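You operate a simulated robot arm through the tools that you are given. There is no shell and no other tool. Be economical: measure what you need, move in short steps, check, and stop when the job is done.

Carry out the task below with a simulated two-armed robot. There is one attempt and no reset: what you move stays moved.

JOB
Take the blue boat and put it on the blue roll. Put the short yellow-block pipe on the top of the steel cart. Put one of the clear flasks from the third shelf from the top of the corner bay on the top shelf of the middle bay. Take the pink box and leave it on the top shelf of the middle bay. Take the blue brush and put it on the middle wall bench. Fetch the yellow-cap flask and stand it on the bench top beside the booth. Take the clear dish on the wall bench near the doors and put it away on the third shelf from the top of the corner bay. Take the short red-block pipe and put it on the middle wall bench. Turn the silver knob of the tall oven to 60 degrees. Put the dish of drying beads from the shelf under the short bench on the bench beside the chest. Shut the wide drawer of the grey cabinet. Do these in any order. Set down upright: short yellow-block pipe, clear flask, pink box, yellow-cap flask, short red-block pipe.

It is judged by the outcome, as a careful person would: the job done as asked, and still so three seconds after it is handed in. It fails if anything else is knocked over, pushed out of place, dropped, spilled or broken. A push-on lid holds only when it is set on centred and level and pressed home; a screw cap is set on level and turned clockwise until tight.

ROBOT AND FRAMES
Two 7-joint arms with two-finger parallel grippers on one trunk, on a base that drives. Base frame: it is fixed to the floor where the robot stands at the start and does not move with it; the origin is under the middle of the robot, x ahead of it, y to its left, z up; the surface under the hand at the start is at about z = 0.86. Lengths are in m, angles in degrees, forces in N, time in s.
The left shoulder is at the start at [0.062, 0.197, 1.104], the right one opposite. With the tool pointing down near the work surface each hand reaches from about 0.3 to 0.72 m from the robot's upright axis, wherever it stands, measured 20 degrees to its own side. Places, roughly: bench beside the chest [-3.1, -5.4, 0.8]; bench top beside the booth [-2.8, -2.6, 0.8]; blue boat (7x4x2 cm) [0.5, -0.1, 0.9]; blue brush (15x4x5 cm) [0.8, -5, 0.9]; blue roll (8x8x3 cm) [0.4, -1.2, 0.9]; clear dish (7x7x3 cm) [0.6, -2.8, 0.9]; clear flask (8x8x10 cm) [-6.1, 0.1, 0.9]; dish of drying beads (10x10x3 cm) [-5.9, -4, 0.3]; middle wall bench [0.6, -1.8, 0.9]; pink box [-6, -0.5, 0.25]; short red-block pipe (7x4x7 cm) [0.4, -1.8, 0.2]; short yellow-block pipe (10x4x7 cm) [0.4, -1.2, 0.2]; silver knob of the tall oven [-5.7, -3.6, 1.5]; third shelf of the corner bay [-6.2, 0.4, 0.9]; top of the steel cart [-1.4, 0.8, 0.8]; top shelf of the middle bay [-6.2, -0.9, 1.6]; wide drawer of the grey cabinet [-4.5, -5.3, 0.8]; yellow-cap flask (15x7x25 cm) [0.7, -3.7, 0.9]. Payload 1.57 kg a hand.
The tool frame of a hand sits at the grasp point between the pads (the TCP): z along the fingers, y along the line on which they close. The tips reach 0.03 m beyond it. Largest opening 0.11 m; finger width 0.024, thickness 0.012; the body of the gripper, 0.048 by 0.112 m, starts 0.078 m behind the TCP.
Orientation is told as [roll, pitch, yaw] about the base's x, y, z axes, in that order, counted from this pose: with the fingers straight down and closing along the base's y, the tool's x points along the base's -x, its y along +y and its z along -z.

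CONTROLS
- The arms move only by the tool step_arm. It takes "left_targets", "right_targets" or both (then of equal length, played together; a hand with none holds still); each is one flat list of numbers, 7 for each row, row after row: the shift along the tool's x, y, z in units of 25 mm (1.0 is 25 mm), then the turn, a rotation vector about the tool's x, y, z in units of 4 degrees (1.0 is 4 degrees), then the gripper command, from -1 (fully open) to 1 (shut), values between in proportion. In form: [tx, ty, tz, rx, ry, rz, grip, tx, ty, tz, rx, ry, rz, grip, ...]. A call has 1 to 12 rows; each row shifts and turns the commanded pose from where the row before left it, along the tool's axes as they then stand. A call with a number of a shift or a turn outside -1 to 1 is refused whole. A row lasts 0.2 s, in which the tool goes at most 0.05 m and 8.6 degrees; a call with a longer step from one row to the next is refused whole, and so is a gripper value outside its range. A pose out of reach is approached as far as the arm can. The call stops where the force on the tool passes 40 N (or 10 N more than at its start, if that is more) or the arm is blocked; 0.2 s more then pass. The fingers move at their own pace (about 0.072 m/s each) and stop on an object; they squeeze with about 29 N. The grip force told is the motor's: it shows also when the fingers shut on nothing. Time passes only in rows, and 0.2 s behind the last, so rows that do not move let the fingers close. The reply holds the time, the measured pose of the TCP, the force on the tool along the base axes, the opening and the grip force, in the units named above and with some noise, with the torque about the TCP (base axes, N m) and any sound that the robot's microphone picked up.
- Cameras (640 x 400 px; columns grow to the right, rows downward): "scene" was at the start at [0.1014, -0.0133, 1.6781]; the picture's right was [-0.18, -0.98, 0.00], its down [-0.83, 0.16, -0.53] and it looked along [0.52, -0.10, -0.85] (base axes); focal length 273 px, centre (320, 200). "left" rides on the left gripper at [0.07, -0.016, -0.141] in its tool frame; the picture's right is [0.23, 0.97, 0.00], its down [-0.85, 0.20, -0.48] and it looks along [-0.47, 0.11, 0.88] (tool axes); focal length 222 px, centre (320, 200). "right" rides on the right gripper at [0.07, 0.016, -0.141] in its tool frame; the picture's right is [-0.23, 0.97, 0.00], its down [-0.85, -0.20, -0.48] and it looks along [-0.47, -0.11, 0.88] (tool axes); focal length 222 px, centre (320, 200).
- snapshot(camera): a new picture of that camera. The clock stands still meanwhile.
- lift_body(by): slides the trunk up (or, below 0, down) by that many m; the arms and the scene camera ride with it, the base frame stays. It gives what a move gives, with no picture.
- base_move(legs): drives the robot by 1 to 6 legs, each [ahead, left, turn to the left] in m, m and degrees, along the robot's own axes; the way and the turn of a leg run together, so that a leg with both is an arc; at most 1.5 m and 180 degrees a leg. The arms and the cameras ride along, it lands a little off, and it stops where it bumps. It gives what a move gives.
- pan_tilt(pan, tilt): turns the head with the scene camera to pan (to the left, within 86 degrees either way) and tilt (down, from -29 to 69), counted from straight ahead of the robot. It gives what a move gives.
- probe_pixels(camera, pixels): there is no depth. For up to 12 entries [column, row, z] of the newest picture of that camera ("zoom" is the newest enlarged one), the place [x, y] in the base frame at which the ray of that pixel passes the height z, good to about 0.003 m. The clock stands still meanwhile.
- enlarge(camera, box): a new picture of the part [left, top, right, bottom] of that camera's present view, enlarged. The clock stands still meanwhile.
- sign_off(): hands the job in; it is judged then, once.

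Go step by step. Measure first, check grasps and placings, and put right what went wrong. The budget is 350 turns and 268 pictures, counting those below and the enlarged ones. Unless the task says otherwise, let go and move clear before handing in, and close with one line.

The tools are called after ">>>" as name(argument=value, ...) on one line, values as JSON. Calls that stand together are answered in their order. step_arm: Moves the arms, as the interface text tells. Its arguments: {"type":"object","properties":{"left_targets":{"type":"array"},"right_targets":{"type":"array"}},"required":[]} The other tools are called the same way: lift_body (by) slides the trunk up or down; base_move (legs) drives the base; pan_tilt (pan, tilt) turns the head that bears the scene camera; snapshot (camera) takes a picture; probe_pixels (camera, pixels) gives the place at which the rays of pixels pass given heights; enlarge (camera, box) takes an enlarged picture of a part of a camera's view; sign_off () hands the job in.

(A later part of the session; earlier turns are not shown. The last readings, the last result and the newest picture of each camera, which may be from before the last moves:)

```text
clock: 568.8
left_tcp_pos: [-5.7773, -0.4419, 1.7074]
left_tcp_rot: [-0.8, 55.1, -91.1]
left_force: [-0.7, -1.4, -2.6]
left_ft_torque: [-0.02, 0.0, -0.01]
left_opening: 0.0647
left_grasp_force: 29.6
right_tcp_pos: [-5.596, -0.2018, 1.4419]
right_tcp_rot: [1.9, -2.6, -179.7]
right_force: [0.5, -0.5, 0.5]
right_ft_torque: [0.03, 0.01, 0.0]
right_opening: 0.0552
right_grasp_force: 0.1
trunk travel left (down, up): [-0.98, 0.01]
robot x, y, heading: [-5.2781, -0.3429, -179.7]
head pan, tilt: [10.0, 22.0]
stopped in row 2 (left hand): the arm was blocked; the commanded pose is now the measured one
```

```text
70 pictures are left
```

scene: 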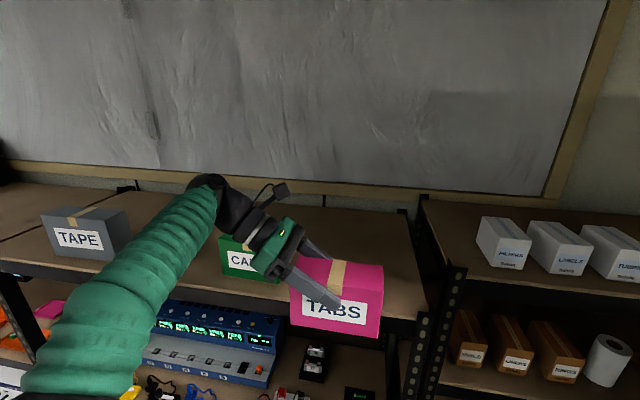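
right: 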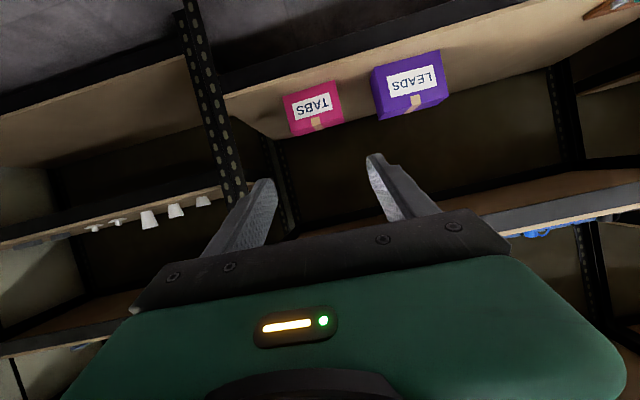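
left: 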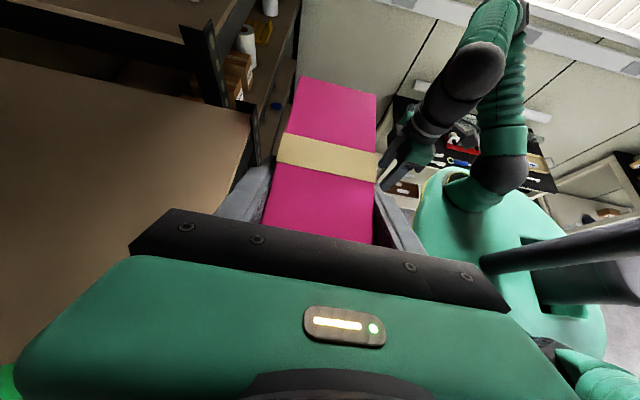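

Settled at y -0.442 with no contact forces. Ahead 0.147 over the shelf.

>>> base_move(legs=[[0.145, 0, 0]])

>>> step_arm(left_targets=[0, 0, 0, 0, 0, 0, 1, 0, 0, 0, 0, 0, 0, 1])

>>> snapshot(camera="scene")

>>> snapshot(camera="left")

```text
clock: 570.2
left_tcp_pos: [-5.9181, -0.4041, 1.713]
left_tcp_rot: [-1.3, 54.0, -91.4]
left_force: [1.3, 0.9, -2.6]
left_ft_torque: [-0.07, 0.09, 0.05]
left_opening: 0.0647
left_grasp_force: 29.3
right_tcp_pos: [-5.7397, -0.169, 1.4399]
right_tcp_rot: [3.4, -2.9, -179.7]
right_force: [-1.2, 0.3, 0.6]
right_ft_torque: [0.0, 0.02, -0.05]
right_opening: 0.055
right_grasp_force: 0.1
trunk travel left (down, up): [-0.98, 0.01]
robot x, y, heading: [-5.4295, -0.339, -179.3]
head pan, tilt: [10.0, 22.0]
```

```text
clock: 570.8
left_tcp_pos: [-5.9242, -0.4344, 1.7094]
left_tcp_rot: [-0.9, 54.9, -91.3]
left_force: [-0.5, -0.5, -1.7]
left_ft_torque: [-0.07, 0.0, 0.01]
left_opening: 0.0651
left_grasp_force: 29.3
right_tcp_pos: [-5.7458, -0.1931, 1.4418]
right_tcp_rot: [2.3, -2.6, -179.7]
right_force: [0.5, -0.1, 0.0]
right_ft_torque: [-0.04, -0.01, -0.01]
right_opening: 0.0551
right_grasp_force: 0.0
trunk travel left (down, up): [-0.98, 0.01]
robot x, y, heading: [-5.4309, -0.3402, -179.2]
head pan, tilt: [10.0, 22.0]
```

```text
69 pictures are left
```

scene: 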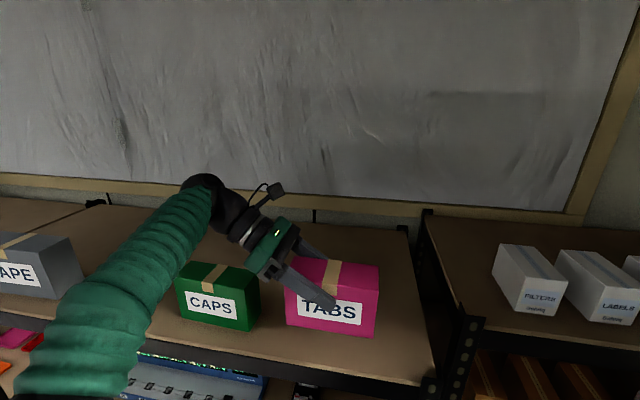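

```text
68 pictures are left
```

left: 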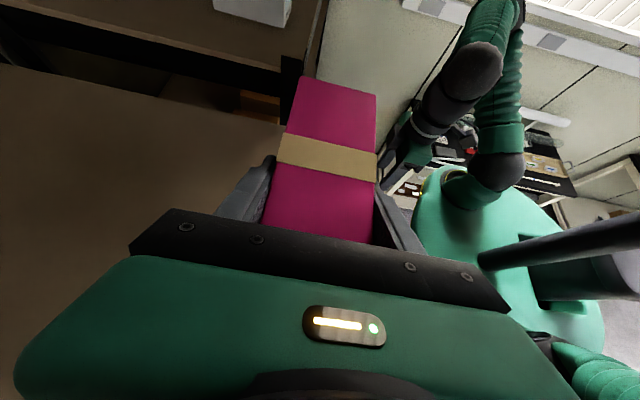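

Clear of CAPS. I lower 4 cm and push 3 cm further in, then lower in small steps.

>>> step_arm(left_targets=[-0.655, 0, 0.46, 0, 0, 0, 1, -0.655, 0, 0.46, 0, 0, 0, 1, 0, -0.65, 0, 0, 0, 0, 1, 0, -0.65, 0, 0, 0, 0, 1, 0, 0, 0, 0, 0, 0, 1])

>>> step_arm(left_targets=[-0.13, 0, 0.09, 0, 0, 0, 1, -0.13, 0, 0.09, 0, 0, 0, 1, -0.13, 0, 0.09, 0, 0, 0, 1, -0.13, 0, 0.09, 0, 0, 0, 1, 0, 0, 0, 0, 0, 0, 1])

>>> snapshot(camera="scene")

```text
clock: 572.0
left_tcp_pos: [-5.9655, -0.415, 1.6668]
left_tcp_rot: [-0.4, 54.5, -90.9]
left_force: [0.7, 0.4, -3.2]
left_ft_torque: [-0.03, 0.03, -0.02]
left_opening: 0.0646
left_grasp_force: 28.7
right_tcp_pos: [-5.752, -0.1775, 1.4383]
right_tcp_rot: [2.9, -2.4, -179.8]
right_force: [0.0, 0.5, 0.3]
right_ft_torque: [-0.09, -0.02, 0.01]
right_opening: 0.0552
right_grasp_force: 0.1
trunk travel left (down, up): [-0.98, 0.01]
robot x, y, heading: [-5.4292, -0.3382, -179.3]
head pan, tilt: [10.0, 22.0]
```

```text
clock: 573.2
left_tcp_pos: [-5.9618, -0.4279, 1.6531]
left_tcp_rot: [-0.8, 54.7, -91.0]
left_force: [0.3, 0.0, -3.1]
left_ft_torque: [-0.04, 0.02, 0.01]
left_opening: 0.0646
left_grasp_force: 28.8
right_tcp_pos: [-5.7492, -0.189, 1.4403]
right_tcp_rot: [2.6, -2.5, -179.6]
right_force: [0.1, -0.7, 0.1]
right_ft_torque: [-0.05, 0.03, 0.0]
right_opening: 0.0551
right_grasp_force: 0.1
trunk travel left (down, up): [-0.98, 0.01]
robot x, y, heading: [-5.4302, -0.3412, -179.4]
head pan, tilt: [10.0, 22.0]
```

```text
67 pictures are left
```

scene: 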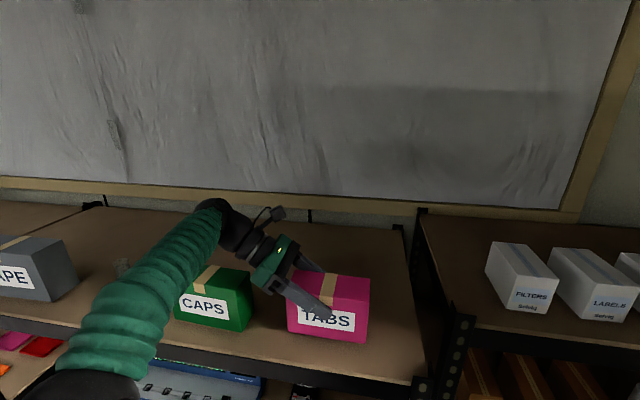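

>>> step_arm(left_targets=[-0.13, 0, 0.09, 0, 0, 0, 1, -0.13, 0, 0.09, 0, 0, 0, 1, -0.13, 0, 0.09, 0, 0, 0, 1, -0.13, 0, 0.09, 0, 0, 0, 1, 0, 0, 0, 0, 0, 0, 1])

>>> step_arm(left_targets=[-0.1, 0, 0.07, 0, 0, 0, 1, -0.1, 0, 0.07, 0, 0, 0, 1, -0.1, 0, 0.07, 0, 0, 0, 1, 0, 0, 0, 0, 0, 0, 1])

```text
clock: 574.4
left_tcp_pos: [-5.9633, -0.4352, 1.6353]
left_tcp_rot: [-0.4, 55.0, -91.0]
left_force: [-0.3, 0.8, -2.4]
left_ft_torque: [-0.04, 0.03, -0.01]
left_opening: 0.0649
left_grasp_force: 29.0
right_tcp_pos: [-5.7512, -0.1946, 1.4413]
right_tcp_rot: [2.4, -2.5, -179.6]
right_force: [0.9, -0.4, -0.1]
right_ft_torque: [-0.03, 0.0, 0.01]
right_opening: 0.0548
right_grasp_force: 0.0
trunk travel left (down, up): [-0.98, 0.01]
robot x, y, heading: [-5.4289, -0.341, -179.5]
head pan, tilt: [10.0, 22.0]
```

```text
clock: 575.4
left_tcp_pos: [-5.9621, -0.4274, 1.6272]
left_tcp_rot: [-0.8, 54.9, -91.2]
left_force: [-1.1, 1.3, 10.5]
left_ft_torque: [0.91, -0.32, 0.04]
left_opening: 0.065
left_grasp_force: 29.5
right_tcp_pos: [-5.7484, -0.1904, 1.4408]
right_tcp_rot: [2.5, -2.6, -179.7]
right_force: [-1.0, -1.0, 0.4]
right_ft_torque: [0.01, 0.0, -0.01]
right_opening: 0.0551
right_grasp_force: 0.0
trunk travel left (down, up): [-0.98, 0.01]
robot x, y, heading: [-5.4272, -0.3443, -179.6]
head pan, tilt: [10.0, 22.0]
```

Contact. A hair more, then open and lift straight up.

>>> step_arm(left_targets=[-0.08, 0, 0.056, 0, 0, 0, 1, 0, 0, 0, 0, 0, 0, 1, 0, 0, 0, 0, 0, 0, 0.2, 0, 0, 0, 0, 0, 0, -0.3, 0, 0, 0, 0, 0, 0, -0.7, 0, 0, 0, 0, 0, 0, -0.8, 0.4, 0, -0.28, 0, 0, 0, -0.8, 0.8, 0, -0.56, 0, 0, 0, -0.8, 0.8, 0, -0.56, 0, 0, 0, -0.8])

>>> snapshot(camera="scene")

>>> snapshot(camera="left")

```text
clock: 577.4
left_tcp_pos: [-5.96, -0.4282, 1.6879]
left_tcp_rot: [-0.6, 54.9, -90.9]
left_force: [-0.4, 0.2, 1.2]
left_ft_torque: [-0.02, -0.02, 0.03]
left_opening: 0.099
left_grasp_force: 0.1
right_tcp_pos: [-5.7494, -0.1899, 1.4396]
right_tcp_rot: [2.5, -2.6, -179.7]
right_force: [-0.9, 0.0, 0.3]
right_ft_torque: [-0.01, 0.02, -0.04]
right_opening: 0.0548
right_grasp_force: 0.0
trunk travel left (down, up): [-0.98, 0.01]
robot x, y, heading: [-5.431, -0.3406, -179.5]
head pan, tilt: [10.0, 22.0]
```

```text
66 pictures are left
```

scene: 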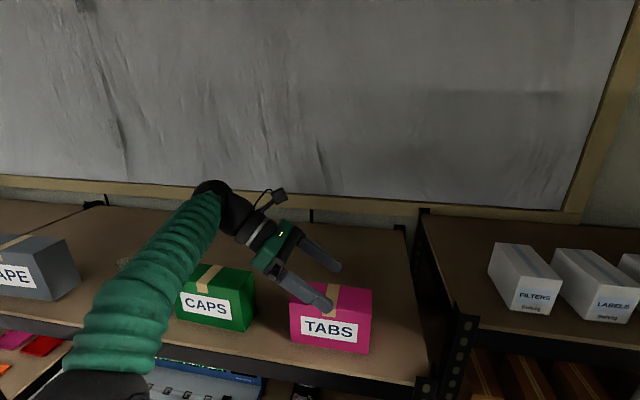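

```text
65 pictures are left
```

left: 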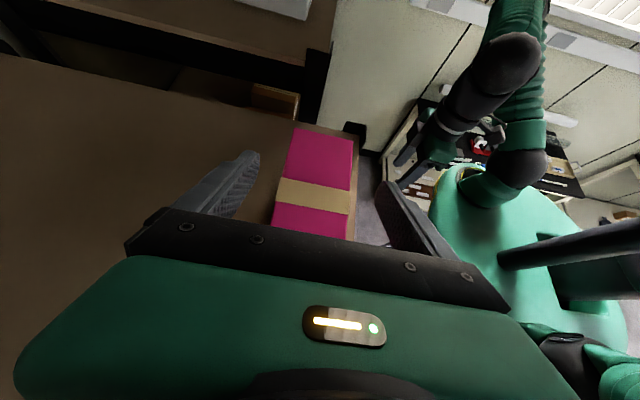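

The pink box stands on the top shelf. I raise the hand clear, back off, turn south and drive down the aisle.

>>> step_arm(left_targets=[0.5, 0, -0.35, 0, 0, 0, -0.8, 0, 0, 0, 0, 0, 0, -0.8])

>>> base_move(legs=[[-0.4, 0, 0], [0, 0, 90], [0, -0.12, 0], [1.45, 0, 0], [1.45, 0, 0]])

>>> lift_body(by=-0.3)

>>> pan_tilt(pan=-60, tilt=35)

>>> snapshot(camera="scene")

```text
clock: 578.0
left_tcp_pos: [-5.9609, -0.4288, 1.7004]
left_tcp_rot: [-0.6, 54.8, -90.8]
left_force: [0.8, -0.2, -0.4]
left_ft_torque: [0.0, 0.01, 0.03]
left_opening: 0.0988
left_grasp_force: 0.1
right_tcp_pos: [-5.7485, -0.191, 1.4388]
right_tcp_rot: [2.5, -2.4, -179.7]
right_force: [0.0, 0.3, 0.5]
right_ft_torque: [0.02, 0.04, 0.0]
right_opening: 0.0548
right_grasp_force: 0.1
trunk travel left (down, up): [-0.98, 0.01]
robot x, y, heading: [-5.4276, -0.3417, -179.3]
head pan, tilt: [10.0, 22.0]
```

```text
clock: 598.5
left_tcp_pos: [-5.2285, -3.814, 1.6975]
left_tcp_rot: [0.1, 54.8, -4.4]
left_force: [0.2, -0.2, 0.3]
left_ft_torque: [0.0, -0.04, -0.01]
left_opening: 0.0993
left_grasp_force: 0.1
right_tcp_pos: [-5.4495, -3.5877, 1.439]
right_tcp_rot: [2.0, -2.5, -93.7]
right_force: [0.7, 0.2, -1.4]
right_ft_torque: [-0.06, -0.01, 0.05]
right_opening: 0.055
right_grasp_force: 0.1
trunk travel left (down, up): [-0.98, 0.01]
robot x, y, heading: [-5.2691, -3.2728, -93.4]
head pan, tilt: [10.0, 22.0]
stopped in leg 5: the robot was blocked; the commanded pose is now the measured one
```

```text
clock: 601.5
left_tcp_pos: [-5.2345, -3.8049, 1.4008]
left_tcp_rot: [-0.6, 55.0, -4.9]
left_force: [-0.1, -0.1, 0.4]
left_ft_torque: [0.0, 0.03, -0.03]
left_opening: 0.0987
left_grasp_force: 0.0
right_tcp_pos: [-5.4566, -3.5793, 1.1411]
right_tcp_rot: [1.9, -2.9, -93.8]
right_force: [-0.4, -0.1, 0.3]
right_ft_torque: [0.0, 0.0, -0.01]
right_opening: 0.0547
right_grasp_force: 0.1
trunk travel left (down, up): [-0.68, 0.31]
robot x, y, heading: [-5.2719, -3.2715, -93.1]
head pan, tilt: [10.0, 22.0]
```

```text
clock: 602.9
left_tcp_pos: [-5.2354, -3.8042, 1.3997]
left_tcp_rot: [-0.6, 55.1, -4.9]
left_force: [0.8, 0.3, -0.5]
left_ft_torque: [-0.01, 0.03, 0.0]
left_opening: 0.099
left_grasp_force: 0.1
right_tcp_pos: [-5.4572, -3.5795, 1.1406]
right_tcp_rot: [1.8, -2.8, -93.8]
right_force: [-0.3, -0.1, 0.4]
right_ft_torque: [0.01, 0.01, -0.02]
right_opening: 0.0552
right_grasp_force: 0.1
trunk travel left (down, up): [-0.68, 0.31]
robot x, y, heading: [-5.2722, -3.2733, -93.0]
head pan, tilt: [-60.0, 35.0]
```

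```text
64 pictures are left
```

scene: 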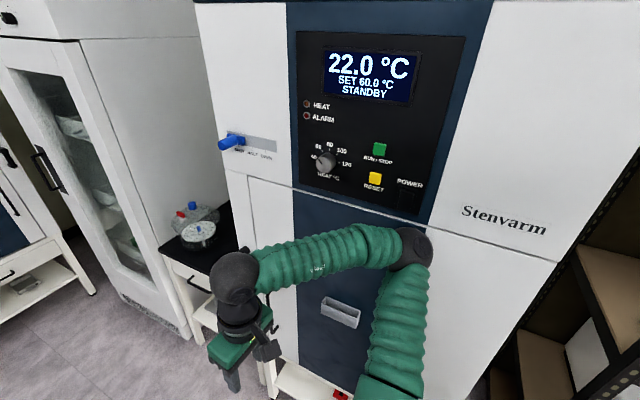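

The right elbow met the oven; the display still shows 60. I shift 0.25 east, then go on south and turn to face the short bench.

>>> base_move(legs=[[0, 0.3, 0], [0.8, 0, 3], [0, 0, -90]])

>>> pan_tilt(pan=0, tilt=35)

>>> snapshot(camera="scene")

```text
clock: 612.6
left_tcp_pos: [-5.5248, -4.1537, 1.3996]
left_tcp_rot: [0.0, 53.4, -88.6]
left_force: [0.3, -0.1, -0.8]
left_ft_torque: [0.02, 0.0, 0.02]
left_opening: 0.0991
left_grasp_force: 0.0
right_tcp_pos: [-5.3216, -3.916, 1.1356]
right_tcp_rot: [3.7, -2.6, -178.0]
right_force: [-0.2, 0.3, -0.2]
right_ft_torque: [0.0, -0.03, -0.01]
right_opening: 0.0549
right_grasp_force: 0.0
trunk travel left (down, up): [-0.68, 0.31]
robot x, y, heading: [-4.991, -4.0964, -177.6]
head pan, tilt: [-60.0, 35.0]
```

```text
clock: 613.9
left_tcp_pos: [-5.5246, -4.154, 1.4001]
left_tcp_rot: [-0.1, 53.3, -88.8]
left_force: [-0.4, -0.1, 0.4]
left_ft_torque: [-0.04, 0.02, 0.0]
left_opening: 0.0992
left_grasp_force: 0.0
right_tcp_pos: [-5.322, -3.9166, 1.1343]
right_tcp_rot: [3.9, -2.5, -178.1]
right_force: [-1.1, 0.4, 0.5]
right_ft_torque: [0.0, 0.01, -0.01]
right_opening: 0.0547
right_grasp_force: 0.0
trunk travel left (down, up): [-0.68, 0.31]
robot x, y, heading: [-4.9913, -4.1006, -177.7]
head pan, tilt: [0.0, 35.0]
```

```text
63 pictures are left
```

scene: 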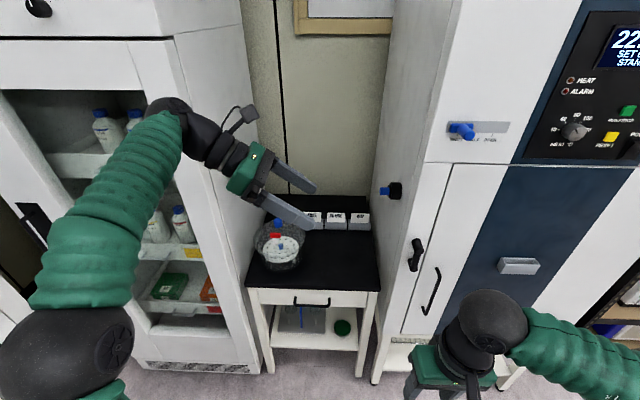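

The low shelf under the short bench holds things at (305,318) and a green round one at (342,326). I lower the trunk for a better look.

>>> lift_body(by=-0.4)

>>> pan_tilt(pan=0, tilt=38)

>>> snapshot(camera="scene")

>>> enlarge(camera="scene", box=[240, 180, 400, 300])

```text
clock: 617.7
left_tcp_pos: [-5.5228, -4.1549, 1.0006]
left_tcp_rot: [0.0, 53.3, -88.7]
left_force: [0.8, 0.5, -0.1]
left_ft_torque: [0.04, 0.01, 0.0]
left_opening: 0.0994
left_grasp_force: 0.1
right_tcp_pos: [-5.3207, -3.9167, 0.7354]
right_tcp_rot: [3.9, -2.4, -178.2]
right_force: [0.1, 0.0, -0.3]
right_ft_torque: [0.01, 0.0, -0.01]
right_opening: 0.0547
right_grasp_force: 0.0
trunk travel left (down, up): [-0.28, 0.71]
robot x, y, heading: [-4.9913, -4.0974, -177.5]
head pan, tilt: [0.0, 35.0]
```

```text
clock: 618.4
left_tcp_pos: [-5.5238, -4.1552, 1.0013]
left_tcp_rot: [-0.1, 53.3, -88.7]
left_force: [1.2, -0.1, 0.8]
left_ft_torque: [0.02, 0.01, 0.0]
left_opening: 0.0988
left_grasp_force: 0.0
right_tcp_pos: [-5.3206, -3.9169, 0.7357]
right_tcp_rot: [3.9, -2.5, -178.1]
right_force: [0.0, -0.8, 0.7]
right_ft_torque: [-0.02, 0.02, -0.01]
right_opening: 0.0548
right_grasp_force: 0.0
trunk travel left (down, up): [-0.28, 0.71]
robot x, y, heading: [-4.9919, -4.0957, -177.6]
head pan, tilt: [0.0, 38.0]
```

```text
62 pictures are left
```

scene: 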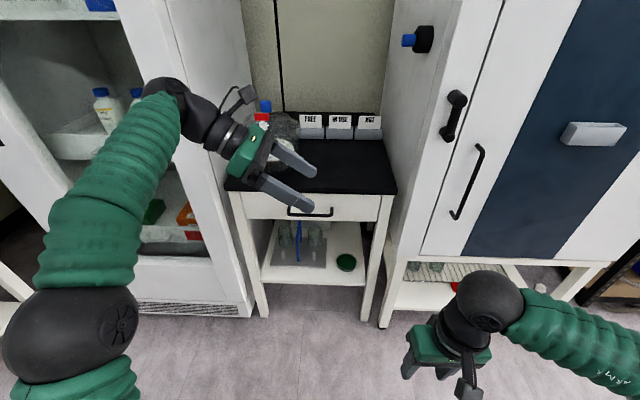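

```text
3.33 times, centred on (320, 240) of scene
```

zoom: 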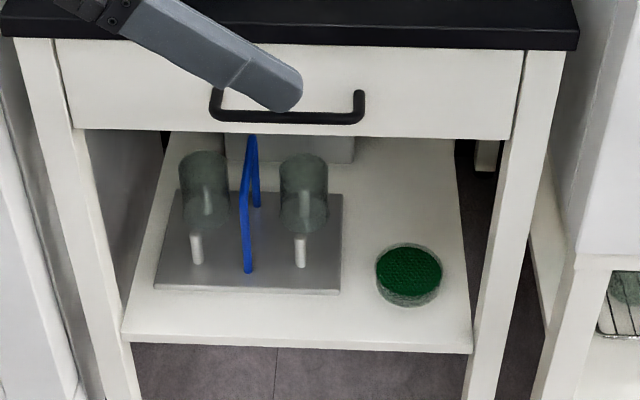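

The dish with green beads is at zoom (409,273). I probe it and the legs.

>>> probe_pixels(camera="zoom", pixels=[[409, 270, 0.3], [377, 270, 0.3], [442, 270, 0.3], [409, 270, 0.34], [409, 306, 0.27], [475, 348, 0.27], [125, 338, 0.27], [340, 290, 0.28], [510, 138, 0.6], [490, 300, 0.3]])

```text
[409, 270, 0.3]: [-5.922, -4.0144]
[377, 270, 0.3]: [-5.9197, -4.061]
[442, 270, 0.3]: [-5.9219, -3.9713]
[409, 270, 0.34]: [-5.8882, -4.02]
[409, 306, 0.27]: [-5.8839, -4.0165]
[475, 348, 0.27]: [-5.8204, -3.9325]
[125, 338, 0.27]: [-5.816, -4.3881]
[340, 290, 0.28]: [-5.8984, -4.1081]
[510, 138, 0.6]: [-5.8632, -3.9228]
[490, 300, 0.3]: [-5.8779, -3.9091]
```

Dish centre about [-5.915, -4.016] on a shelf near z 0.27. I retract the left hand and tilt the right one to 65°, then lower the trunk.

>>> step_arm(left_targets=[0, 1, 0, 0, 0, 0, 0, 0, 1, 0, 0, 0, 0, 0, 0, 1, 0, 0, 0, 0, 0, 0, 1, 0, 0, 0, 0, 0, 0, 1, 0, 0, 0, 0, 0, 0, 1, 0, 0, 0, 0, 0, 0, 1, 0, 0, 0, 0, 0, 0, 1, 0, 0, 0, 0, 0, 0, 0, 0, 0, 0, 0, 0, 0, 0, 0, 0, 0, 0, 0, 0, 0, 0, 0, 0, 0, 0, 0, 0, 0, 0, 0, 0, 0], right_targets=[-1, 0, 0, 0, 0, 0, -1, -1, 0, 0, 0, 0, 0, -1, -1, 0, 0, 0, 0, 0, -1, -1, 0, 0, 0, 0, 0, -1, -1, 0, 0, 0, 0, 0, -1, -1, 0, 0, 0, 0, 0, -1, -1, 0, 0, 0, 0, 0, -1, -1, 0, 0, 0, 0, 0, -1, 0, 0, 0, 0, -1, 0, -1, 0, 0, 0, 0, -1, 0, -1, 0, 0, 0, 0, -1, 0, -1, 0, 0, 0, 0, -1, 0, -1])

>>> step_arm(right_targets=[0, 0, 0, 0, -1, 0, -1, 0, 0, 0, 0, -1, 0, -1, 0, 0, 0, 0, -1, 0, -1, 0, 0, 0, 0, -1, 0, -1, 0, 0, 0, 0, -1, 0, -1, 0, 0, 0, 0, -1, 0, -1, 0, 0, 0, 0, -1, 0, -1, 0, 0, 0, 0, -1, 0, -1, 0, 0, 0, 0, -1, 0, -1, 0, 0, 0, 0, -1, 0, -1, 0, 0, 0, 0, -1, 0, -1, 0, 0, 0, 0, -0.7, 0, -1])

>>> lift_body(by=-0.25)

>>> snapshot(camera="right")

>>> snapshot(camera="scene")

```text
clock: 621.0
left_tcp_pos: [-5.3235, -4.1517, 0.9984]
left_tcp_rot: [-0.1, 53.3, -88.7]
left_force: [0.2, -0.2, -0.7]
left_ft_torque: [-0.01, -0.01, -0.01]
left_opening: 0.055
left_grasp_force: 0.0
right_tcp_pos: [-5.5194, -3.923, 0.7438]
right_tcp_rot: [4.1, -18.5, -179.3]
right_force: [0.3, -0.4, 0.3]
right_ft_torque: [0.02, 0.01, 0.0]
right_opening: 0.1101
right_grasp_force: 0.1
trunk travel left (down, up): [-0.28, 0.71]
robot x, y, heading: [-4.9907, -4.0946, -177.6]
head pan, tilt: [0.0, 38.0]
```

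```text
clock: 623.6
left_tcp_pos: [-5.3235, -4.1514, 0.9989]
left_tcp_rot: [-0.1, 53.3, -88.7]
left_force: [-0.1, 0.3, 0.6]
left_ft_torque: [0.02, -0.01, 0.0]
left_opening: 0.055
left_grasp_force: 0.2
right_tcp_pos: [-5.5191, -3.9244, 0.7442]
right_tcp_rot: [9.0, -65.1, 173.8]
right_force: [-0.8, -1.0, 0.2]
right_ft_torque: [-0.03, 0.0, 0.0]
right_opening: 0.11
right_grasp_force: 0.1
trunk travel left (down, up): [-0.28, 0.71]
robot x, y, heading: [-4.9897, -4.0984, -177.5]
head pan, tilt: [0.0, 38.0]
```

```text
clock: 626.1
left_tcp_pos: [-5.3235, -4.1511, 0.7491]
left_tcp_rot: [-0.1, 53.4, -88.8]
left_force: [0.3, 0.3, 0.3]
left_ft_torque: [0.02, 0.02, 0.01]
left_opening: 0.0553
left_grasp_force: 0.2
right_tcp_pos: [-5.5185, -3.9232, 0.4936]
right_tcp_rot: [9.0, -65.2, 173.8]
right_force: [0.6, -0.5, -0.2]
right_ft_torque: [0.0, 0.0, -0.01]
right_opening: 0.1102
right_grasp_force: 0.1
trunk travel left (down, up): [-0.03, 0.96]
robot x, y, heading: [-4.9935, -4.0964, -177.5]
head pan, tilt: [0.0, 38.0]
```

```text
60 pictures are left
```

right: 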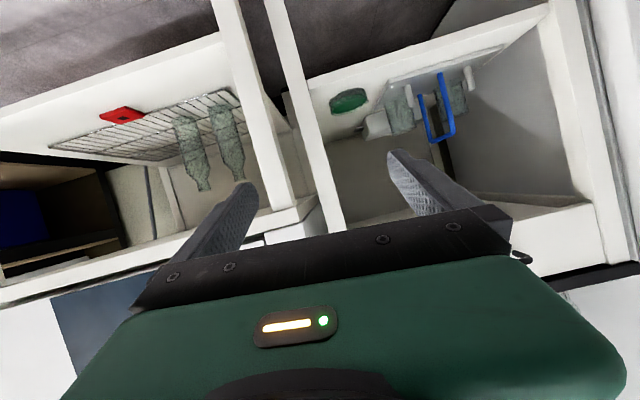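

```text
59 pictures are left
```

scene: 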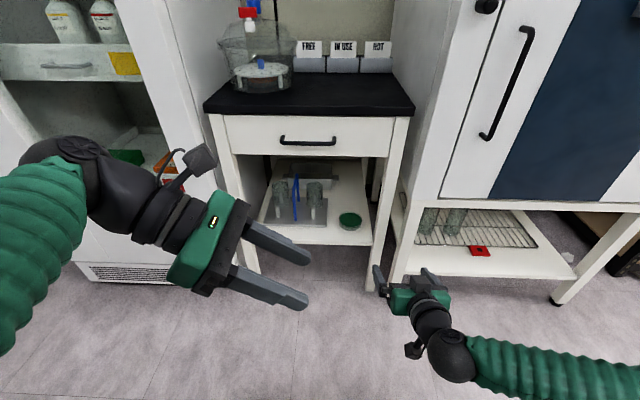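

I level the right hand's closing line and triangulate the dish: scene (350,221), right view (348,101).

>>> probe_pixels(camera="scene", pixels=[[350, 220, 0.25], [350, 220, 0.28], [350, 220, 0.31], [338, 220, 0.28], [362, 220, 0.28]])

>>> probe_pixels(camera="right", pixels=[[348, 102, 0.25], [348, 102, 0.28], [348, 102, 0.31], [330, 104, 0.28], [368, 96, 0.28]])

>>> step_arm(right_targets=[0, 0, 0, 0.395, 0, -0.85, -1, 0, 0, 0, 0, 0, 0, -1])

>>> enlarge(camera="scene", box=[310, 190, 400, 250])

```text
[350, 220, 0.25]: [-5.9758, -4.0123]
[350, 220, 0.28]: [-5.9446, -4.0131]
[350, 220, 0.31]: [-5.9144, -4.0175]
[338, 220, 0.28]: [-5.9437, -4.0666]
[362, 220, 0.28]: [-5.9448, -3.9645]
```

```text
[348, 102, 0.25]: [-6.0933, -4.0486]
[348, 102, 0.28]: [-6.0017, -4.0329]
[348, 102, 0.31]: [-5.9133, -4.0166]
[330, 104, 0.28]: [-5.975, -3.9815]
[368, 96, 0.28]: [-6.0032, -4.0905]
```

```text
clock: 626.8
left_tcp_pos: [-5.3236, -4.1507, 0.7481]
left_tcp_rot: [-0.2, 53.3, -88.7]
left_force: [0.0, 0.6, 0.0]
left_ft_torque: [0.01, 0.0, 0.0]
left_opening: 0.0549
left_grasp_force: 0.1
right_tcp_pos: [-5.5183, -3.923, 0.4933]
right_tcp_rot: [0.0, -65.3, -178.0]
right_force: [-0.3, 0.3, -0.4]
right_ft_torque: [-0.03, 0.01, 0.01]
right_opening: 0.1101
right_grasp_force: 0.2
trunk travel left (down, up): [-0.03, 0.96]
robot x, y, heading: [-4.9941, -4.0955, -177.3]
head pan, tilt: [0.0, 38.0]
```

```text
6.67 times, centred on (355, 220) of scene
```

zoom: 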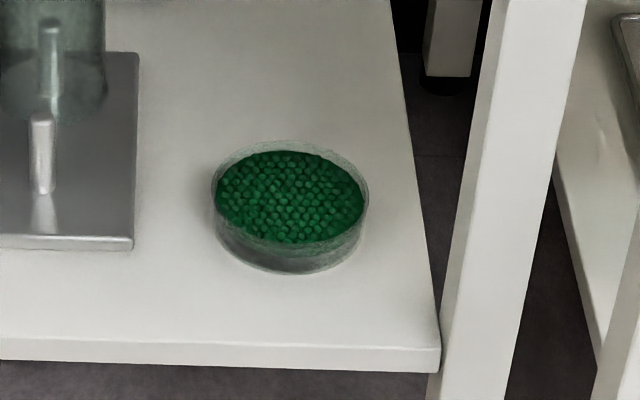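

Dish about 9.8 cm across; I take its rim centre from the zoom.

>>> probe_pixels(camera="zoom", pixels=[[291, 193, 0.32], [212, 193, 0.32], [370, 193, 0.32], [291, 142, 0.32], [291, 245, 0.32], [291, 273, 0.29], [435, 352, 0.29], [440, 260, 0.29], [134, 240, 0.29]])

```text
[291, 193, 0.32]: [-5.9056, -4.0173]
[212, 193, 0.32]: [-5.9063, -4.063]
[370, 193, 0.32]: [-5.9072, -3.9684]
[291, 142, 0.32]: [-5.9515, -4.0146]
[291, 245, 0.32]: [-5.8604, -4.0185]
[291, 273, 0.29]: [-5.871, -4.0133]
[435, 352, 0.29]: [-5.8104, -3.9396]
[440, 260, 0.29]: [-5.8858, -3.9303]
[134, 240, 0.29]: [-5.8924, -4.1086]
```

Rim centre [-5.906, -4.016], about 9.4 cm wide; the legs leave room. I lower the hand to z 0.36 outside, shift left 0.075 and go ahead 0.28.

>>> step_arm(right_targets=[0.96, 0, 0.45, 0, 0, 0, -1, 0.96, 0, 0.45, 0, 0, 0, -1, 0.96, 0, 0.45, 0, 0, 0, -1, 0.96, 0, 0.45, 0, 0, 0, -1, 0.96, 0, 0.45, 0, 0, 0, -1, 0, 0, 0, 0, 0, 0, -1])

>>> base_move(legs=[[0, 0.075, 0], [0.28, 0, 0]])

>>> snapshot(camera="right")

>>> snapshot(camera="scene")

```text
clock: 628.1
left_tcp_pos: [-5.3239, -4.1506, 0.7486]
left_tcp_rot: [-0.2, 53.4, -88.8]
left_force: [-1.0, -0.6, -0.9]
left_ft_torque: [0.02, 0.01, 0.0]
left_opening: 0.0549
left_grasp_force: 0.1
right_tcp_pos: [-5.5294, -3.9254, 0.3623]
right_tcp_rot: [0.0, -65.3, -178.0]
right_force: [0.1, -0.2, -0.8]
right_ft_torque: [0.02, 0.0, 0.01]
right_opening: 0.1101
right_grasp_force: 0.0
right hand out of reach, approached as far as the arm can: row 1, 2
trunk travel left (down, up): [-0.03, 0.96]
robot x, y, heading: [-4.9946, -4.0978, -177.6]
head pan, tilt: [0.0, 38.0]
```

```text
clock: 630.8
left_tcp_pos: [-5.6021, -4.2389, 0.7486]
left_tcp_rot: [-0.1, 53.4, -88.8]
left_force: [0.0, -0.8, -0.3]
left_ft_torque: [0.01, -0.01, 0.0]
left_opening: 0.0549
left_grasp_force: 0.0
right_tcp_pos: [-5.8095, -4.013, 0.3627]
right_tcp_rot: [0.0, -65.4, -178.0]
right_force: [0.0, -0.4, -0.2]
right_ft_torque: [0.0, 0.01, 0.0]
right_opening: 0.1098
right_grasp_force: 0.1
trunk travel left (down, up): [-0.03, 0.96]
robot x, y, heading: [-5.2687, -4.1816, -177.4]
head pan, tilt: [0.0, 38.0]
```

```text
57 pictures are left
```

right: 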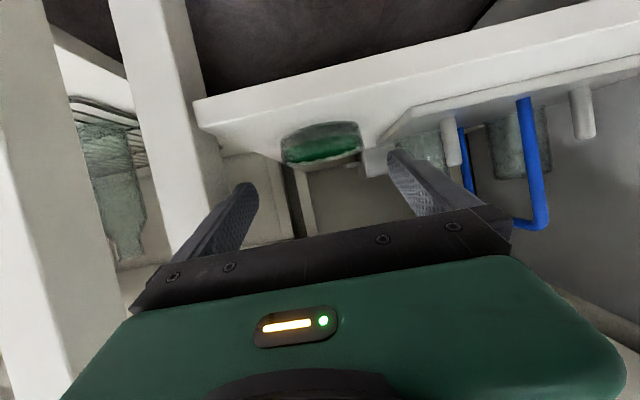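

```text
56 pictures are left
```

scene: 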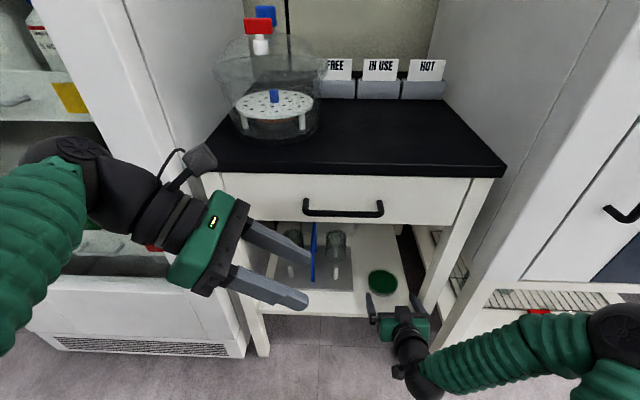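

Centred in the right view. I re-probe the rim from this closer scene view.

>>> enlarge(camera="scene", box=[340, 250, 440, 320])

```text
5.71 times, centred on (390, 285) of scene
```

zoom: 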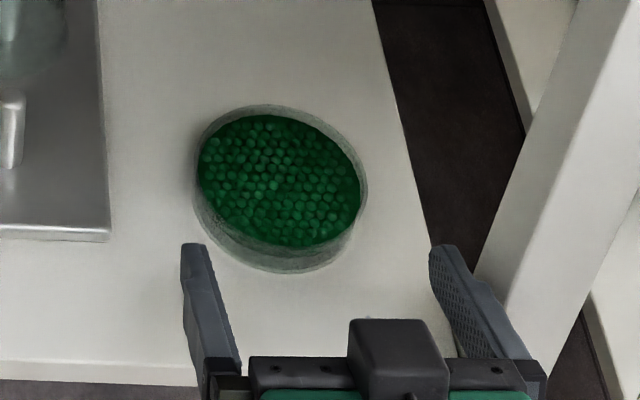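

>>> probe_pixels(camera="zoom", pixels=[[281, 180, 0.32], [196, 175, 0.32], [366, 182, 0.32], [275, 104, 0.32], [290, 250, 0.32], [195, 245, 0.35], [445, 247, 0.35]])

```text
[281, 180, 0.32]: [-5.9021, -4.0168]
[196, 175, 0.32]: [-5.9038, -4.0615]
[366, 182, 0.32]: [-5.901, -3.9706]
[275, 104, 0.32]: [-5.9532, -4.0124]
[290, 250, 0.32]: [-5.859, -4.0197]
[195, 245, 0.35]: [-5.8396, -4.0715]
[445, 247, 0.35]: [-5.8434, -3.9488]
```

Dish centre [-5.905, -4.016]; with heading drift, going straight ahead 0.096 lands right on it. Then I descend gently.

>>> base_move(legs=[[0.096, 0, 0]])

>>> snapshot(camera="right")

>>> enlarge(camera="scene", box=[340, 250, 480, 350])

```text
clock: 631.9
left_tcp_pos: [-5.6969, -4.242, 0.7482]
left_tcp_rot: [-0.2, 53.3, -88.7]
left_force: [0.5, -0.3, 0.2]
left_ft_torque: [-0.01, 0.0, -0.01]
left_opening: 0.0551
left_grasp_force: 0.0
right_tcp_pos: [-5.9041, -4.0159, 0.3613]
right_tcp_rot: [0.0, -65.3, -178.1]
right_force: [-0.8, 0.7, 0.1]
right_ft_torque: [-0.01, 0.01, 0.0]
right_opening: 0.1098
right_grasp_force: 0.0
trunk travel left (down, up): [-0.03, 0.96]
robot x, y, heading: [-5.3693, -4.1892, -177.3]
head pan, tilt: [0.0, 38.0]
```

```text
54 pictures are left
```

right: 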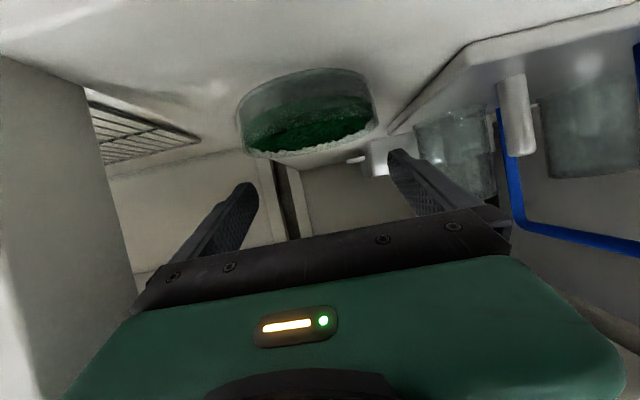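

```text
4.00 times, centred on (410, 300) of scene
```

zoom: 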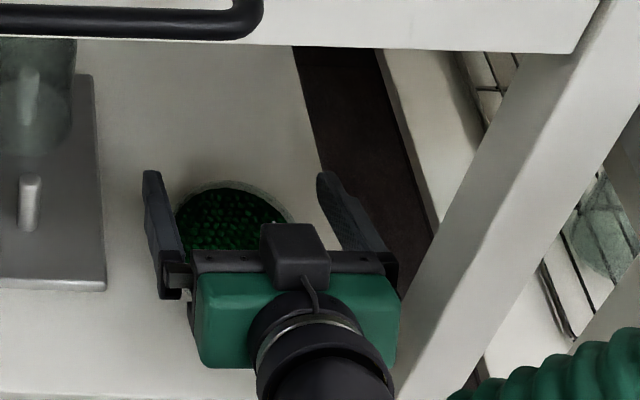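

Aligned (dish centre 308 vs expected ~305). I descend 4.5 cm.

>>> step_arm(right_targets=[0.4, 0, 0.19, 0, 0, 0, -1, 0.4, 0, 0.19, 0, 0, 0, -1, 0.4, 0, 0.19, 0, 0, 0, -1, 0.36, 0, 0.17, 0, 0, 0, -1, 0, 0, 0, 0, 0, 0, -1])

>>> snapshot(camera="right")

```text
clock: 633.1
left_tcp_pos: [-5.6935, -4.2427, 0.7503]
left_tcp_rot: [-0.6, 53.4, -89.1]
left_force: [0.3, -0.6, 0.5]
left_ft_torque: [0.0, 0.0, 0.02]
left_opening: 0.0551
left_grasp_force: 0.0
right_tcp_pos: [-5.9055, -4.0164, 0.3229]
right_tcp_rot: [-0.3, -65.9, -178.0]
right_force: [10.2, 4.8, 28.3]
right_ft_torque: [-0.98, 0.41, 0.54]
right_opening: 0.11
right_grasp_force: 0.0
trunk travel left (down, up): [-0.03, 0.96]
robot x, y, heading: [-5.3676, -4.1894, -177.4]
head pan, tilt: [0.0, 38.0]
```

```text
52 pictures are left
```

right: 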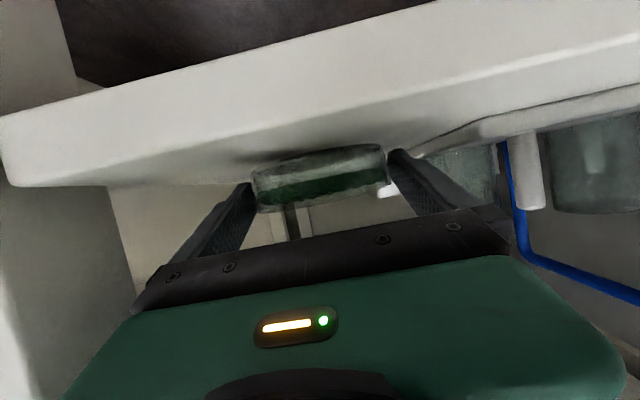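

The tips touch the shelf with the dish between them. I ease up 3 mm and close slowly.

>>> step_arm(right_targets=[-0.11, 0, -0.05, 0, 0, 0, -1, 0, 0, 0, 0, 0, 0, -0.9, 0, 0, 0, 0, 0, 0, -0.7, 0, 0, 0, 0, 0, 0, -0.4, 0, 0, 0, 0, 0, 0, 0.2, 0, 0, 0, 0, 0, 0, 1, 0, 0, 0, 0, 0, 0, 1])

>>> snapshot(camera="right")

```text
clock: 634.7
left_tcp_pos: [-5.6957, -4.2428, 0.7494]
left_tcp_rot: [-0.4, 53.4, -89.1]
left_force: [0.6, -0.1, -0.4]
left_ft_torque: [-0.02, -0.02, -0.02]
left_opening: 0.0548
left_grasp_force: 0.1
right_tcp_pos: [-5.9042, -4.0178, 0.3251]
right_tcp_rot: [0.0, -65.4, -178.1]
right_force: [0.0, -5.2, 16.3]
right_ft_torque: [-0.94, 0.34, 0.22]
right_opening: 0.0903
right_grasp_force: 28.8
trunk travel left (down, up): [-0.03, 0.96]
robot x, y, heading: [-5.3662, -4.1878, -177.4]
head pan, tilt: [0.0, 38.0]
```

```text
51 pictures are left
```

right: 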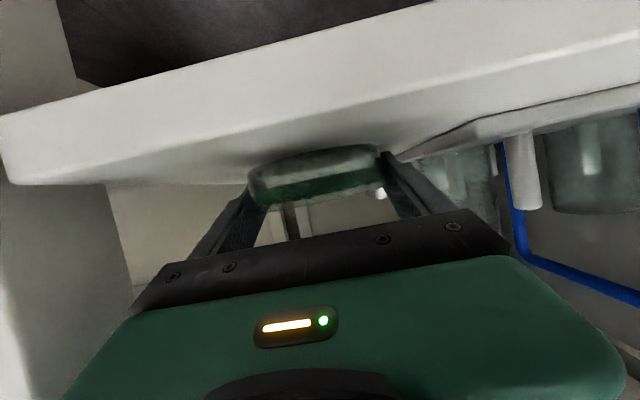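

Gripped (0.090). I lift 3 cm and check that the dish stays level.

>>> step_arm(right_targets=[-0.2, 0, -0.094, 0, 0, 0, 1, -0.36, 0, -0.17, 0, 0, 0, 1, -0.45, 0, -0.21, 0, 0, 0, 1, 0, 0, 0, 0, 0, 0, 1])

>>> snapshot(camera="right")

```text
clock: 635.7
left_tcp_pos: [-5.6974, -4.2422, 0.7488]
left_tcp_rot: [-0.3, 53.4, -88.9]
left_force: [0.8, 0.2, 0.5]
left_ft_torque: [0.01, -0.02, 0.0]
left_opening: 0.055
left_grasp_force: 0.1
right_tcp_pos: [-5.9043, -4.017, 0.3493]
right_tcp_rot: [0.0, -65.4, -178.1]
right_force: [-0.4, -0.2, -0.5]
right_ft_torque: [0.03, 0.01, -0.02]
right_opening: 0.0908
right_grasp_force: 28.6
trunk travel left (down, up): [-0.03, 0.96]
robot x, y, heading: [-5.3675, -4.1917, -177.7]
head pan, tilt: [0.0, 38.0]
```

```text
50 pictures are left
```

right: 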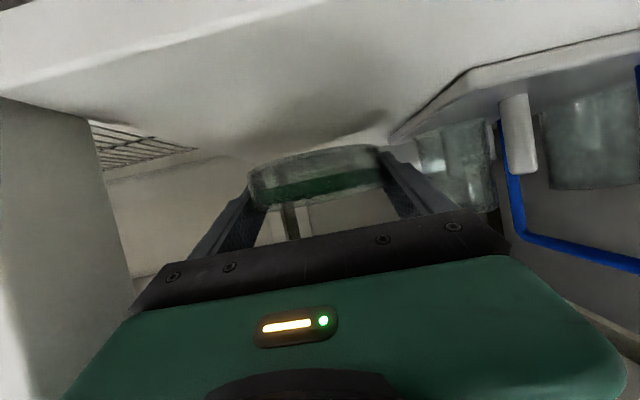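

Held level. I back out, raise the trunk, turn south and look along the south wall.

>>> step_arm(right_targets=[-0.5, 0, -0.24, 0, 0, 0, 1, -0.5, 0, -0.24, 0, 0, 0, 1])

>>> base_move(legs=[[-0.6, 0, 0]])

>>> lift_body(by=0.4)

>>> lift_body(by=0.27)

>>> base_move(legs=[[0, 0, 87.5], [-0.25, 0, 0]])

>>> pan_tilt(pan=15, tilt=30)

>>> snapshot(camera="scene")

```text
clock: 636.3
left_tcp_pos: [-5.698, -4.2428, 0.7487]
left_tcp_rot: [-0.2, 53.3, -88.9]
left_force: [-0.8, 1.1, -0.1]
left_ft_torque: [0.02, 0.0, 0.0]
left_opening: 0.0547
left_grasp_force: 0.1
right_tcp_pos: [-5.9036, -4.0159, 0.3794]
right_tcp_rot: [0.0, -65.4, -178.1]
right_force: [0.0, -0.1, -0.9]
right_ft_torque: [-0.02, 0.01, 0.0]
right_opening: 0.0909
right_grasp_force: 29.0
trunk travel left (down, up): [-0.03, 0.96]
robot x, y, heading: [-5.3677, -4.1903, -177.6]
head pan, tilt: [0.0, 38.0]
```

```text
clock: 639.7
left_tcp_pos: [-5.0877, -4.2179, 0.749]
left_tcp_rot: [-0.3, 53.4, -88.8]
left_force: [-0.5, -0.3, 0.6]
left_ft_torque: [-0.06, 0.01, 0.02]
left_opening: 0.0548
left_grasp_force: 0.0
right_tcp_pos: [-5.2956, -3.9909, 0.3777]
right_tcp_rot: [0.0, -65.4, -178.1]
right_force: [-0.1, 0.6, -0.8]
right_ft_torque: [-0.03, 0.02, -0.03]
right_opening: 0.0907
right_grasp_force: 28.5
trunk travel left (down, up): [-0.03, 0.96]
robot x, y, heading: [-4.76, -4.1653, -177.2]
head pan, tilt: [0.0, 38.0]
```

```text
clock: 643.5
left_tcp_pos: [-5.0893, -4.2179, 1.149]
left_tcp_rot: [-0.2, 53.4, -88.8]
left_force: [0.6, -0.5, 0.4]
left_ft_torque: [0.04, 0.01, 0.01]
left_opening: 0.0554
left_grasp_force: 0.1
right_tcp_pos: [-5.2958, -3.9904, 0.7787]
right_tcp_rot: [0.0, -65.3, -178.0]
right_force: [0.2, -0.6, -1.2]
right_ft_torque: [-0.01, 0.0, -0.01]
right_opening: 0.0907
right_grasp_force: 29.1
trunk travel left (down, up): [-0.43, 0.56]
robot x, y, heading: [-4.7602, -4.1626, -177.8]
head pan, tilt: [0.0, 38.0]
```

```text
clock: 646.3
left_tcp_pos: [-5.0885, -4.2171, 1.4201]
left_tcp_rot: [-0.1, 53.3, -88.7]
left_force: [-0.3, -0.3, -0.1]
left_ft_torque: [0.02, 0.01, 0.04]
left_opening: 0.0551
left_grasp_force: 0.1
right_tcp_pos: [-5.2959, -3.9917, 1.0483]
right_tcp_rot: [0.0, -65.4, -178.1]
right_force: [0.1, 0.9, -1.6]
right_ft_torque: [0.0, -0.01, 0.02]
right_opening: 0.0911
right_grasp_force: 29.2
trunk travel left (down, up): [-0.7, 0.29]
robot x, y, heading: [-4.7581, -4.164, -177.4]
head pan, tilt: [0.0, 38.0]
```

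```text
clock: 651.8
left_tcp_pos: [-4.7187, -4.2444, 1.4179]
left_tcp_rot: [0.0, 53.3, -2.0]
left_force: [0.7, -0.3, 0.4]
left_ft_torque: [-0.01, 0.03, 0.01]
left_opening: 0.0549
left_grasp_force: 0.1
right_tcp_pos: [-4.955, -4.4385, 1.0482]
right_tcp_rot: [0.0, -65.2, -91.4]
right_force: [0.3, 0.7, -0.5]
right_ft_torque: [0.0, -0.01, 0.01]
right_opening: 0.0909
right_grasp_force: 28.7
trunk travel left (down, up): [-0.7, 0.29]
robot x, y, heading: [-4.7522, -3.9105, -90.7]
head pan, tilt: [0.0, 38.0]
```

```text
clock: 652.6
left_tcp_pos: [-4.7182, -4.242, 1.4202]
left_tcp_rot: [-0.4, 53.4, -2.3]
left_force: [0.0, 0.0, 0.5]
left_ft_torque: [0.03, -0.01, -0.01]
left_opening: 0.0551
left_grasp_force: 0.0
right_tcp_pos: [-4.9558, -4.4349, 1.0495]
right_tcp_rot: [0.0, -65.5, -91.4]
right_force: [0.5, 0.9, -0.1]
right_ft_torque: [0.0, 0.04, 0.0]
right_opening: 0.0907
right_grasp_force: 29.2
trunk travel left (down, up): [-0.7, 0.29]
robot x, y, heading: [-4.7535, -3.9086, -90.8]
head pan, tilt: [15.0, 30.0]
```

```text
49 pictures are left
```

scene: 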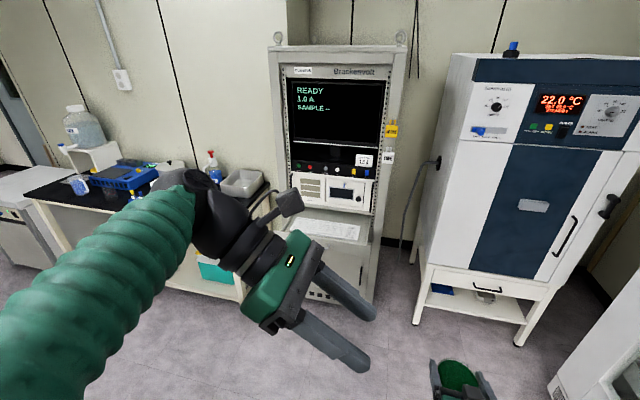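

The grey rack with its open keyboard drawer is straight ahead; the bench beside the chest lies to the left. I strafe left and look at it.

>>> base_move(legs=[[0, 1.4, 0.8]])

>>> pan_tilt(pan=-5, tilt=38)

>>> snapshot(camera="scene")

```text
clock: 659.5
left_tcp_pos: [-3.3228, -4.228, 1.4191]
left_tcp_rot: [-0.3, 53.4, 0.5]
left_force: [-0.3, 0.4, 0.1]
left_ft_torque: [0.0, 0.01, -0.01]
left_opening: 0.0549
left_grasp_force: 0.0
right_tcp_pos: [-3.5522, -4.434, 1.0491]
right_tcp_rot: [0.3, -65.4, -88.9]
right_force: [0.2, 0.3, -1.0]
right_ft_torque: [0.0, -0.02, 0.01]
right_opening: 0.0904
right_grasp_force: 28.9
trunk travel left (down, up): [-0.7, 0.29]
robot x, y, heading: [-3.3698, -3.9007, -88.2]
head pan, tilt: [15.0, 30.0]
```

```text
clock: 660.3
left_tcp_pos: [-3.3218, -4.2275, 1.4193]
left_tcp_rot: [-0.2, 53.2, 0.3]
left_force: [-0.1, -0.7, -0.9]
left_ft_torque: [-0.01, 0.01, 0.0]
left_opening: 0.0549
left_grasp_force: 0.2
right_tcp_pos: [-3.5507, -4.433, 1.0488]
right_tcp_rot: [0.0, -65.4, -88.7]
right_force: [0.7, 0.4, -0.4]
right_ft_torque: [0.0, 0.01, 0.02]
right_opening: 0.0909
right_grasp_force: 29.3
trunk travel left (down, up): [-0.7, 0.29]
robot x, y, heading: [-3.3696, -3.8937, -87.8]
head pan, tilt: [-5.0, 38.0]
```

```text
48 pictures are left
```

scene: 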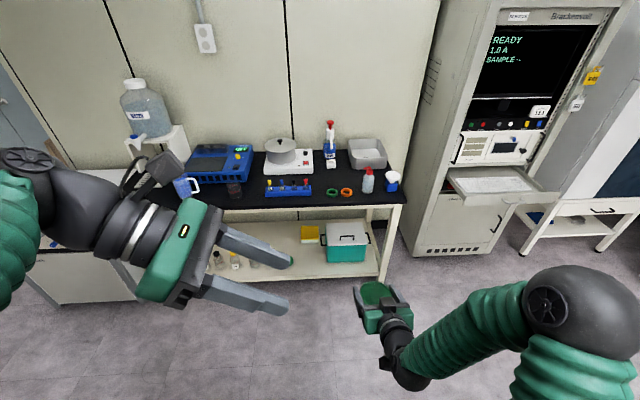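

The bench top is crowded; I zoom to find a 10 cm free spot and probe.

>>> enlarge(camera="scene", box=[170, 110, 430, 230])

>>> probe_pixels(camera="scene", pixels=[[240, 208, 0.8], [400, 203, 0.8], [235, 196, 0.8], [265, 194, 0.8], [312, 194, 0.8], [328, 192, 0.8], [353, 192, 0.8], [368, 190, 0.8], [340, 175, 0.8], [320, 172, 0.8], [253, 180, 0.8], [350, 170, 0.8]])

```text
2.46 times, centred on (300, 170) of scene
```

zoom: 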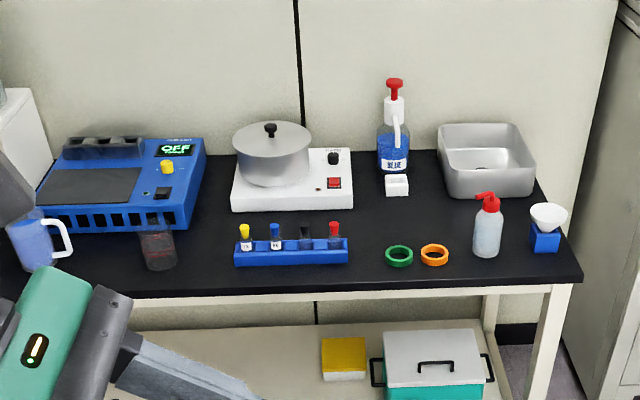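

```text
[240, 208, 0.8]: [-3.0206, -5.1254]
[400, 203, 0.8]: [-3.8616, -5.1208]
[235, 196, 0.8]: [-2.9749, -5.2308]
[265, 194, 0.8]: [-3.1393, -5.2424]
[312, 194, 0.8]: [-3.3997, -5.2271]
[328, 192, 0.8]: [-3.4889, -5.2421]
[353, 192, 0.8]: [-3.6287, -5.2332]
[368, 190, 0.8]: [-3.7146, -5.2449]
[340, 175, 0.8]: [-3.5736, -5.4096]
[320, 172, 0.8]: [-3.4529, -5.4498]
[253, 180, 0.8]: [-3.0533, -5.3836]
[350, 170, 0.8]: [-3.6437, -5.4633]
```

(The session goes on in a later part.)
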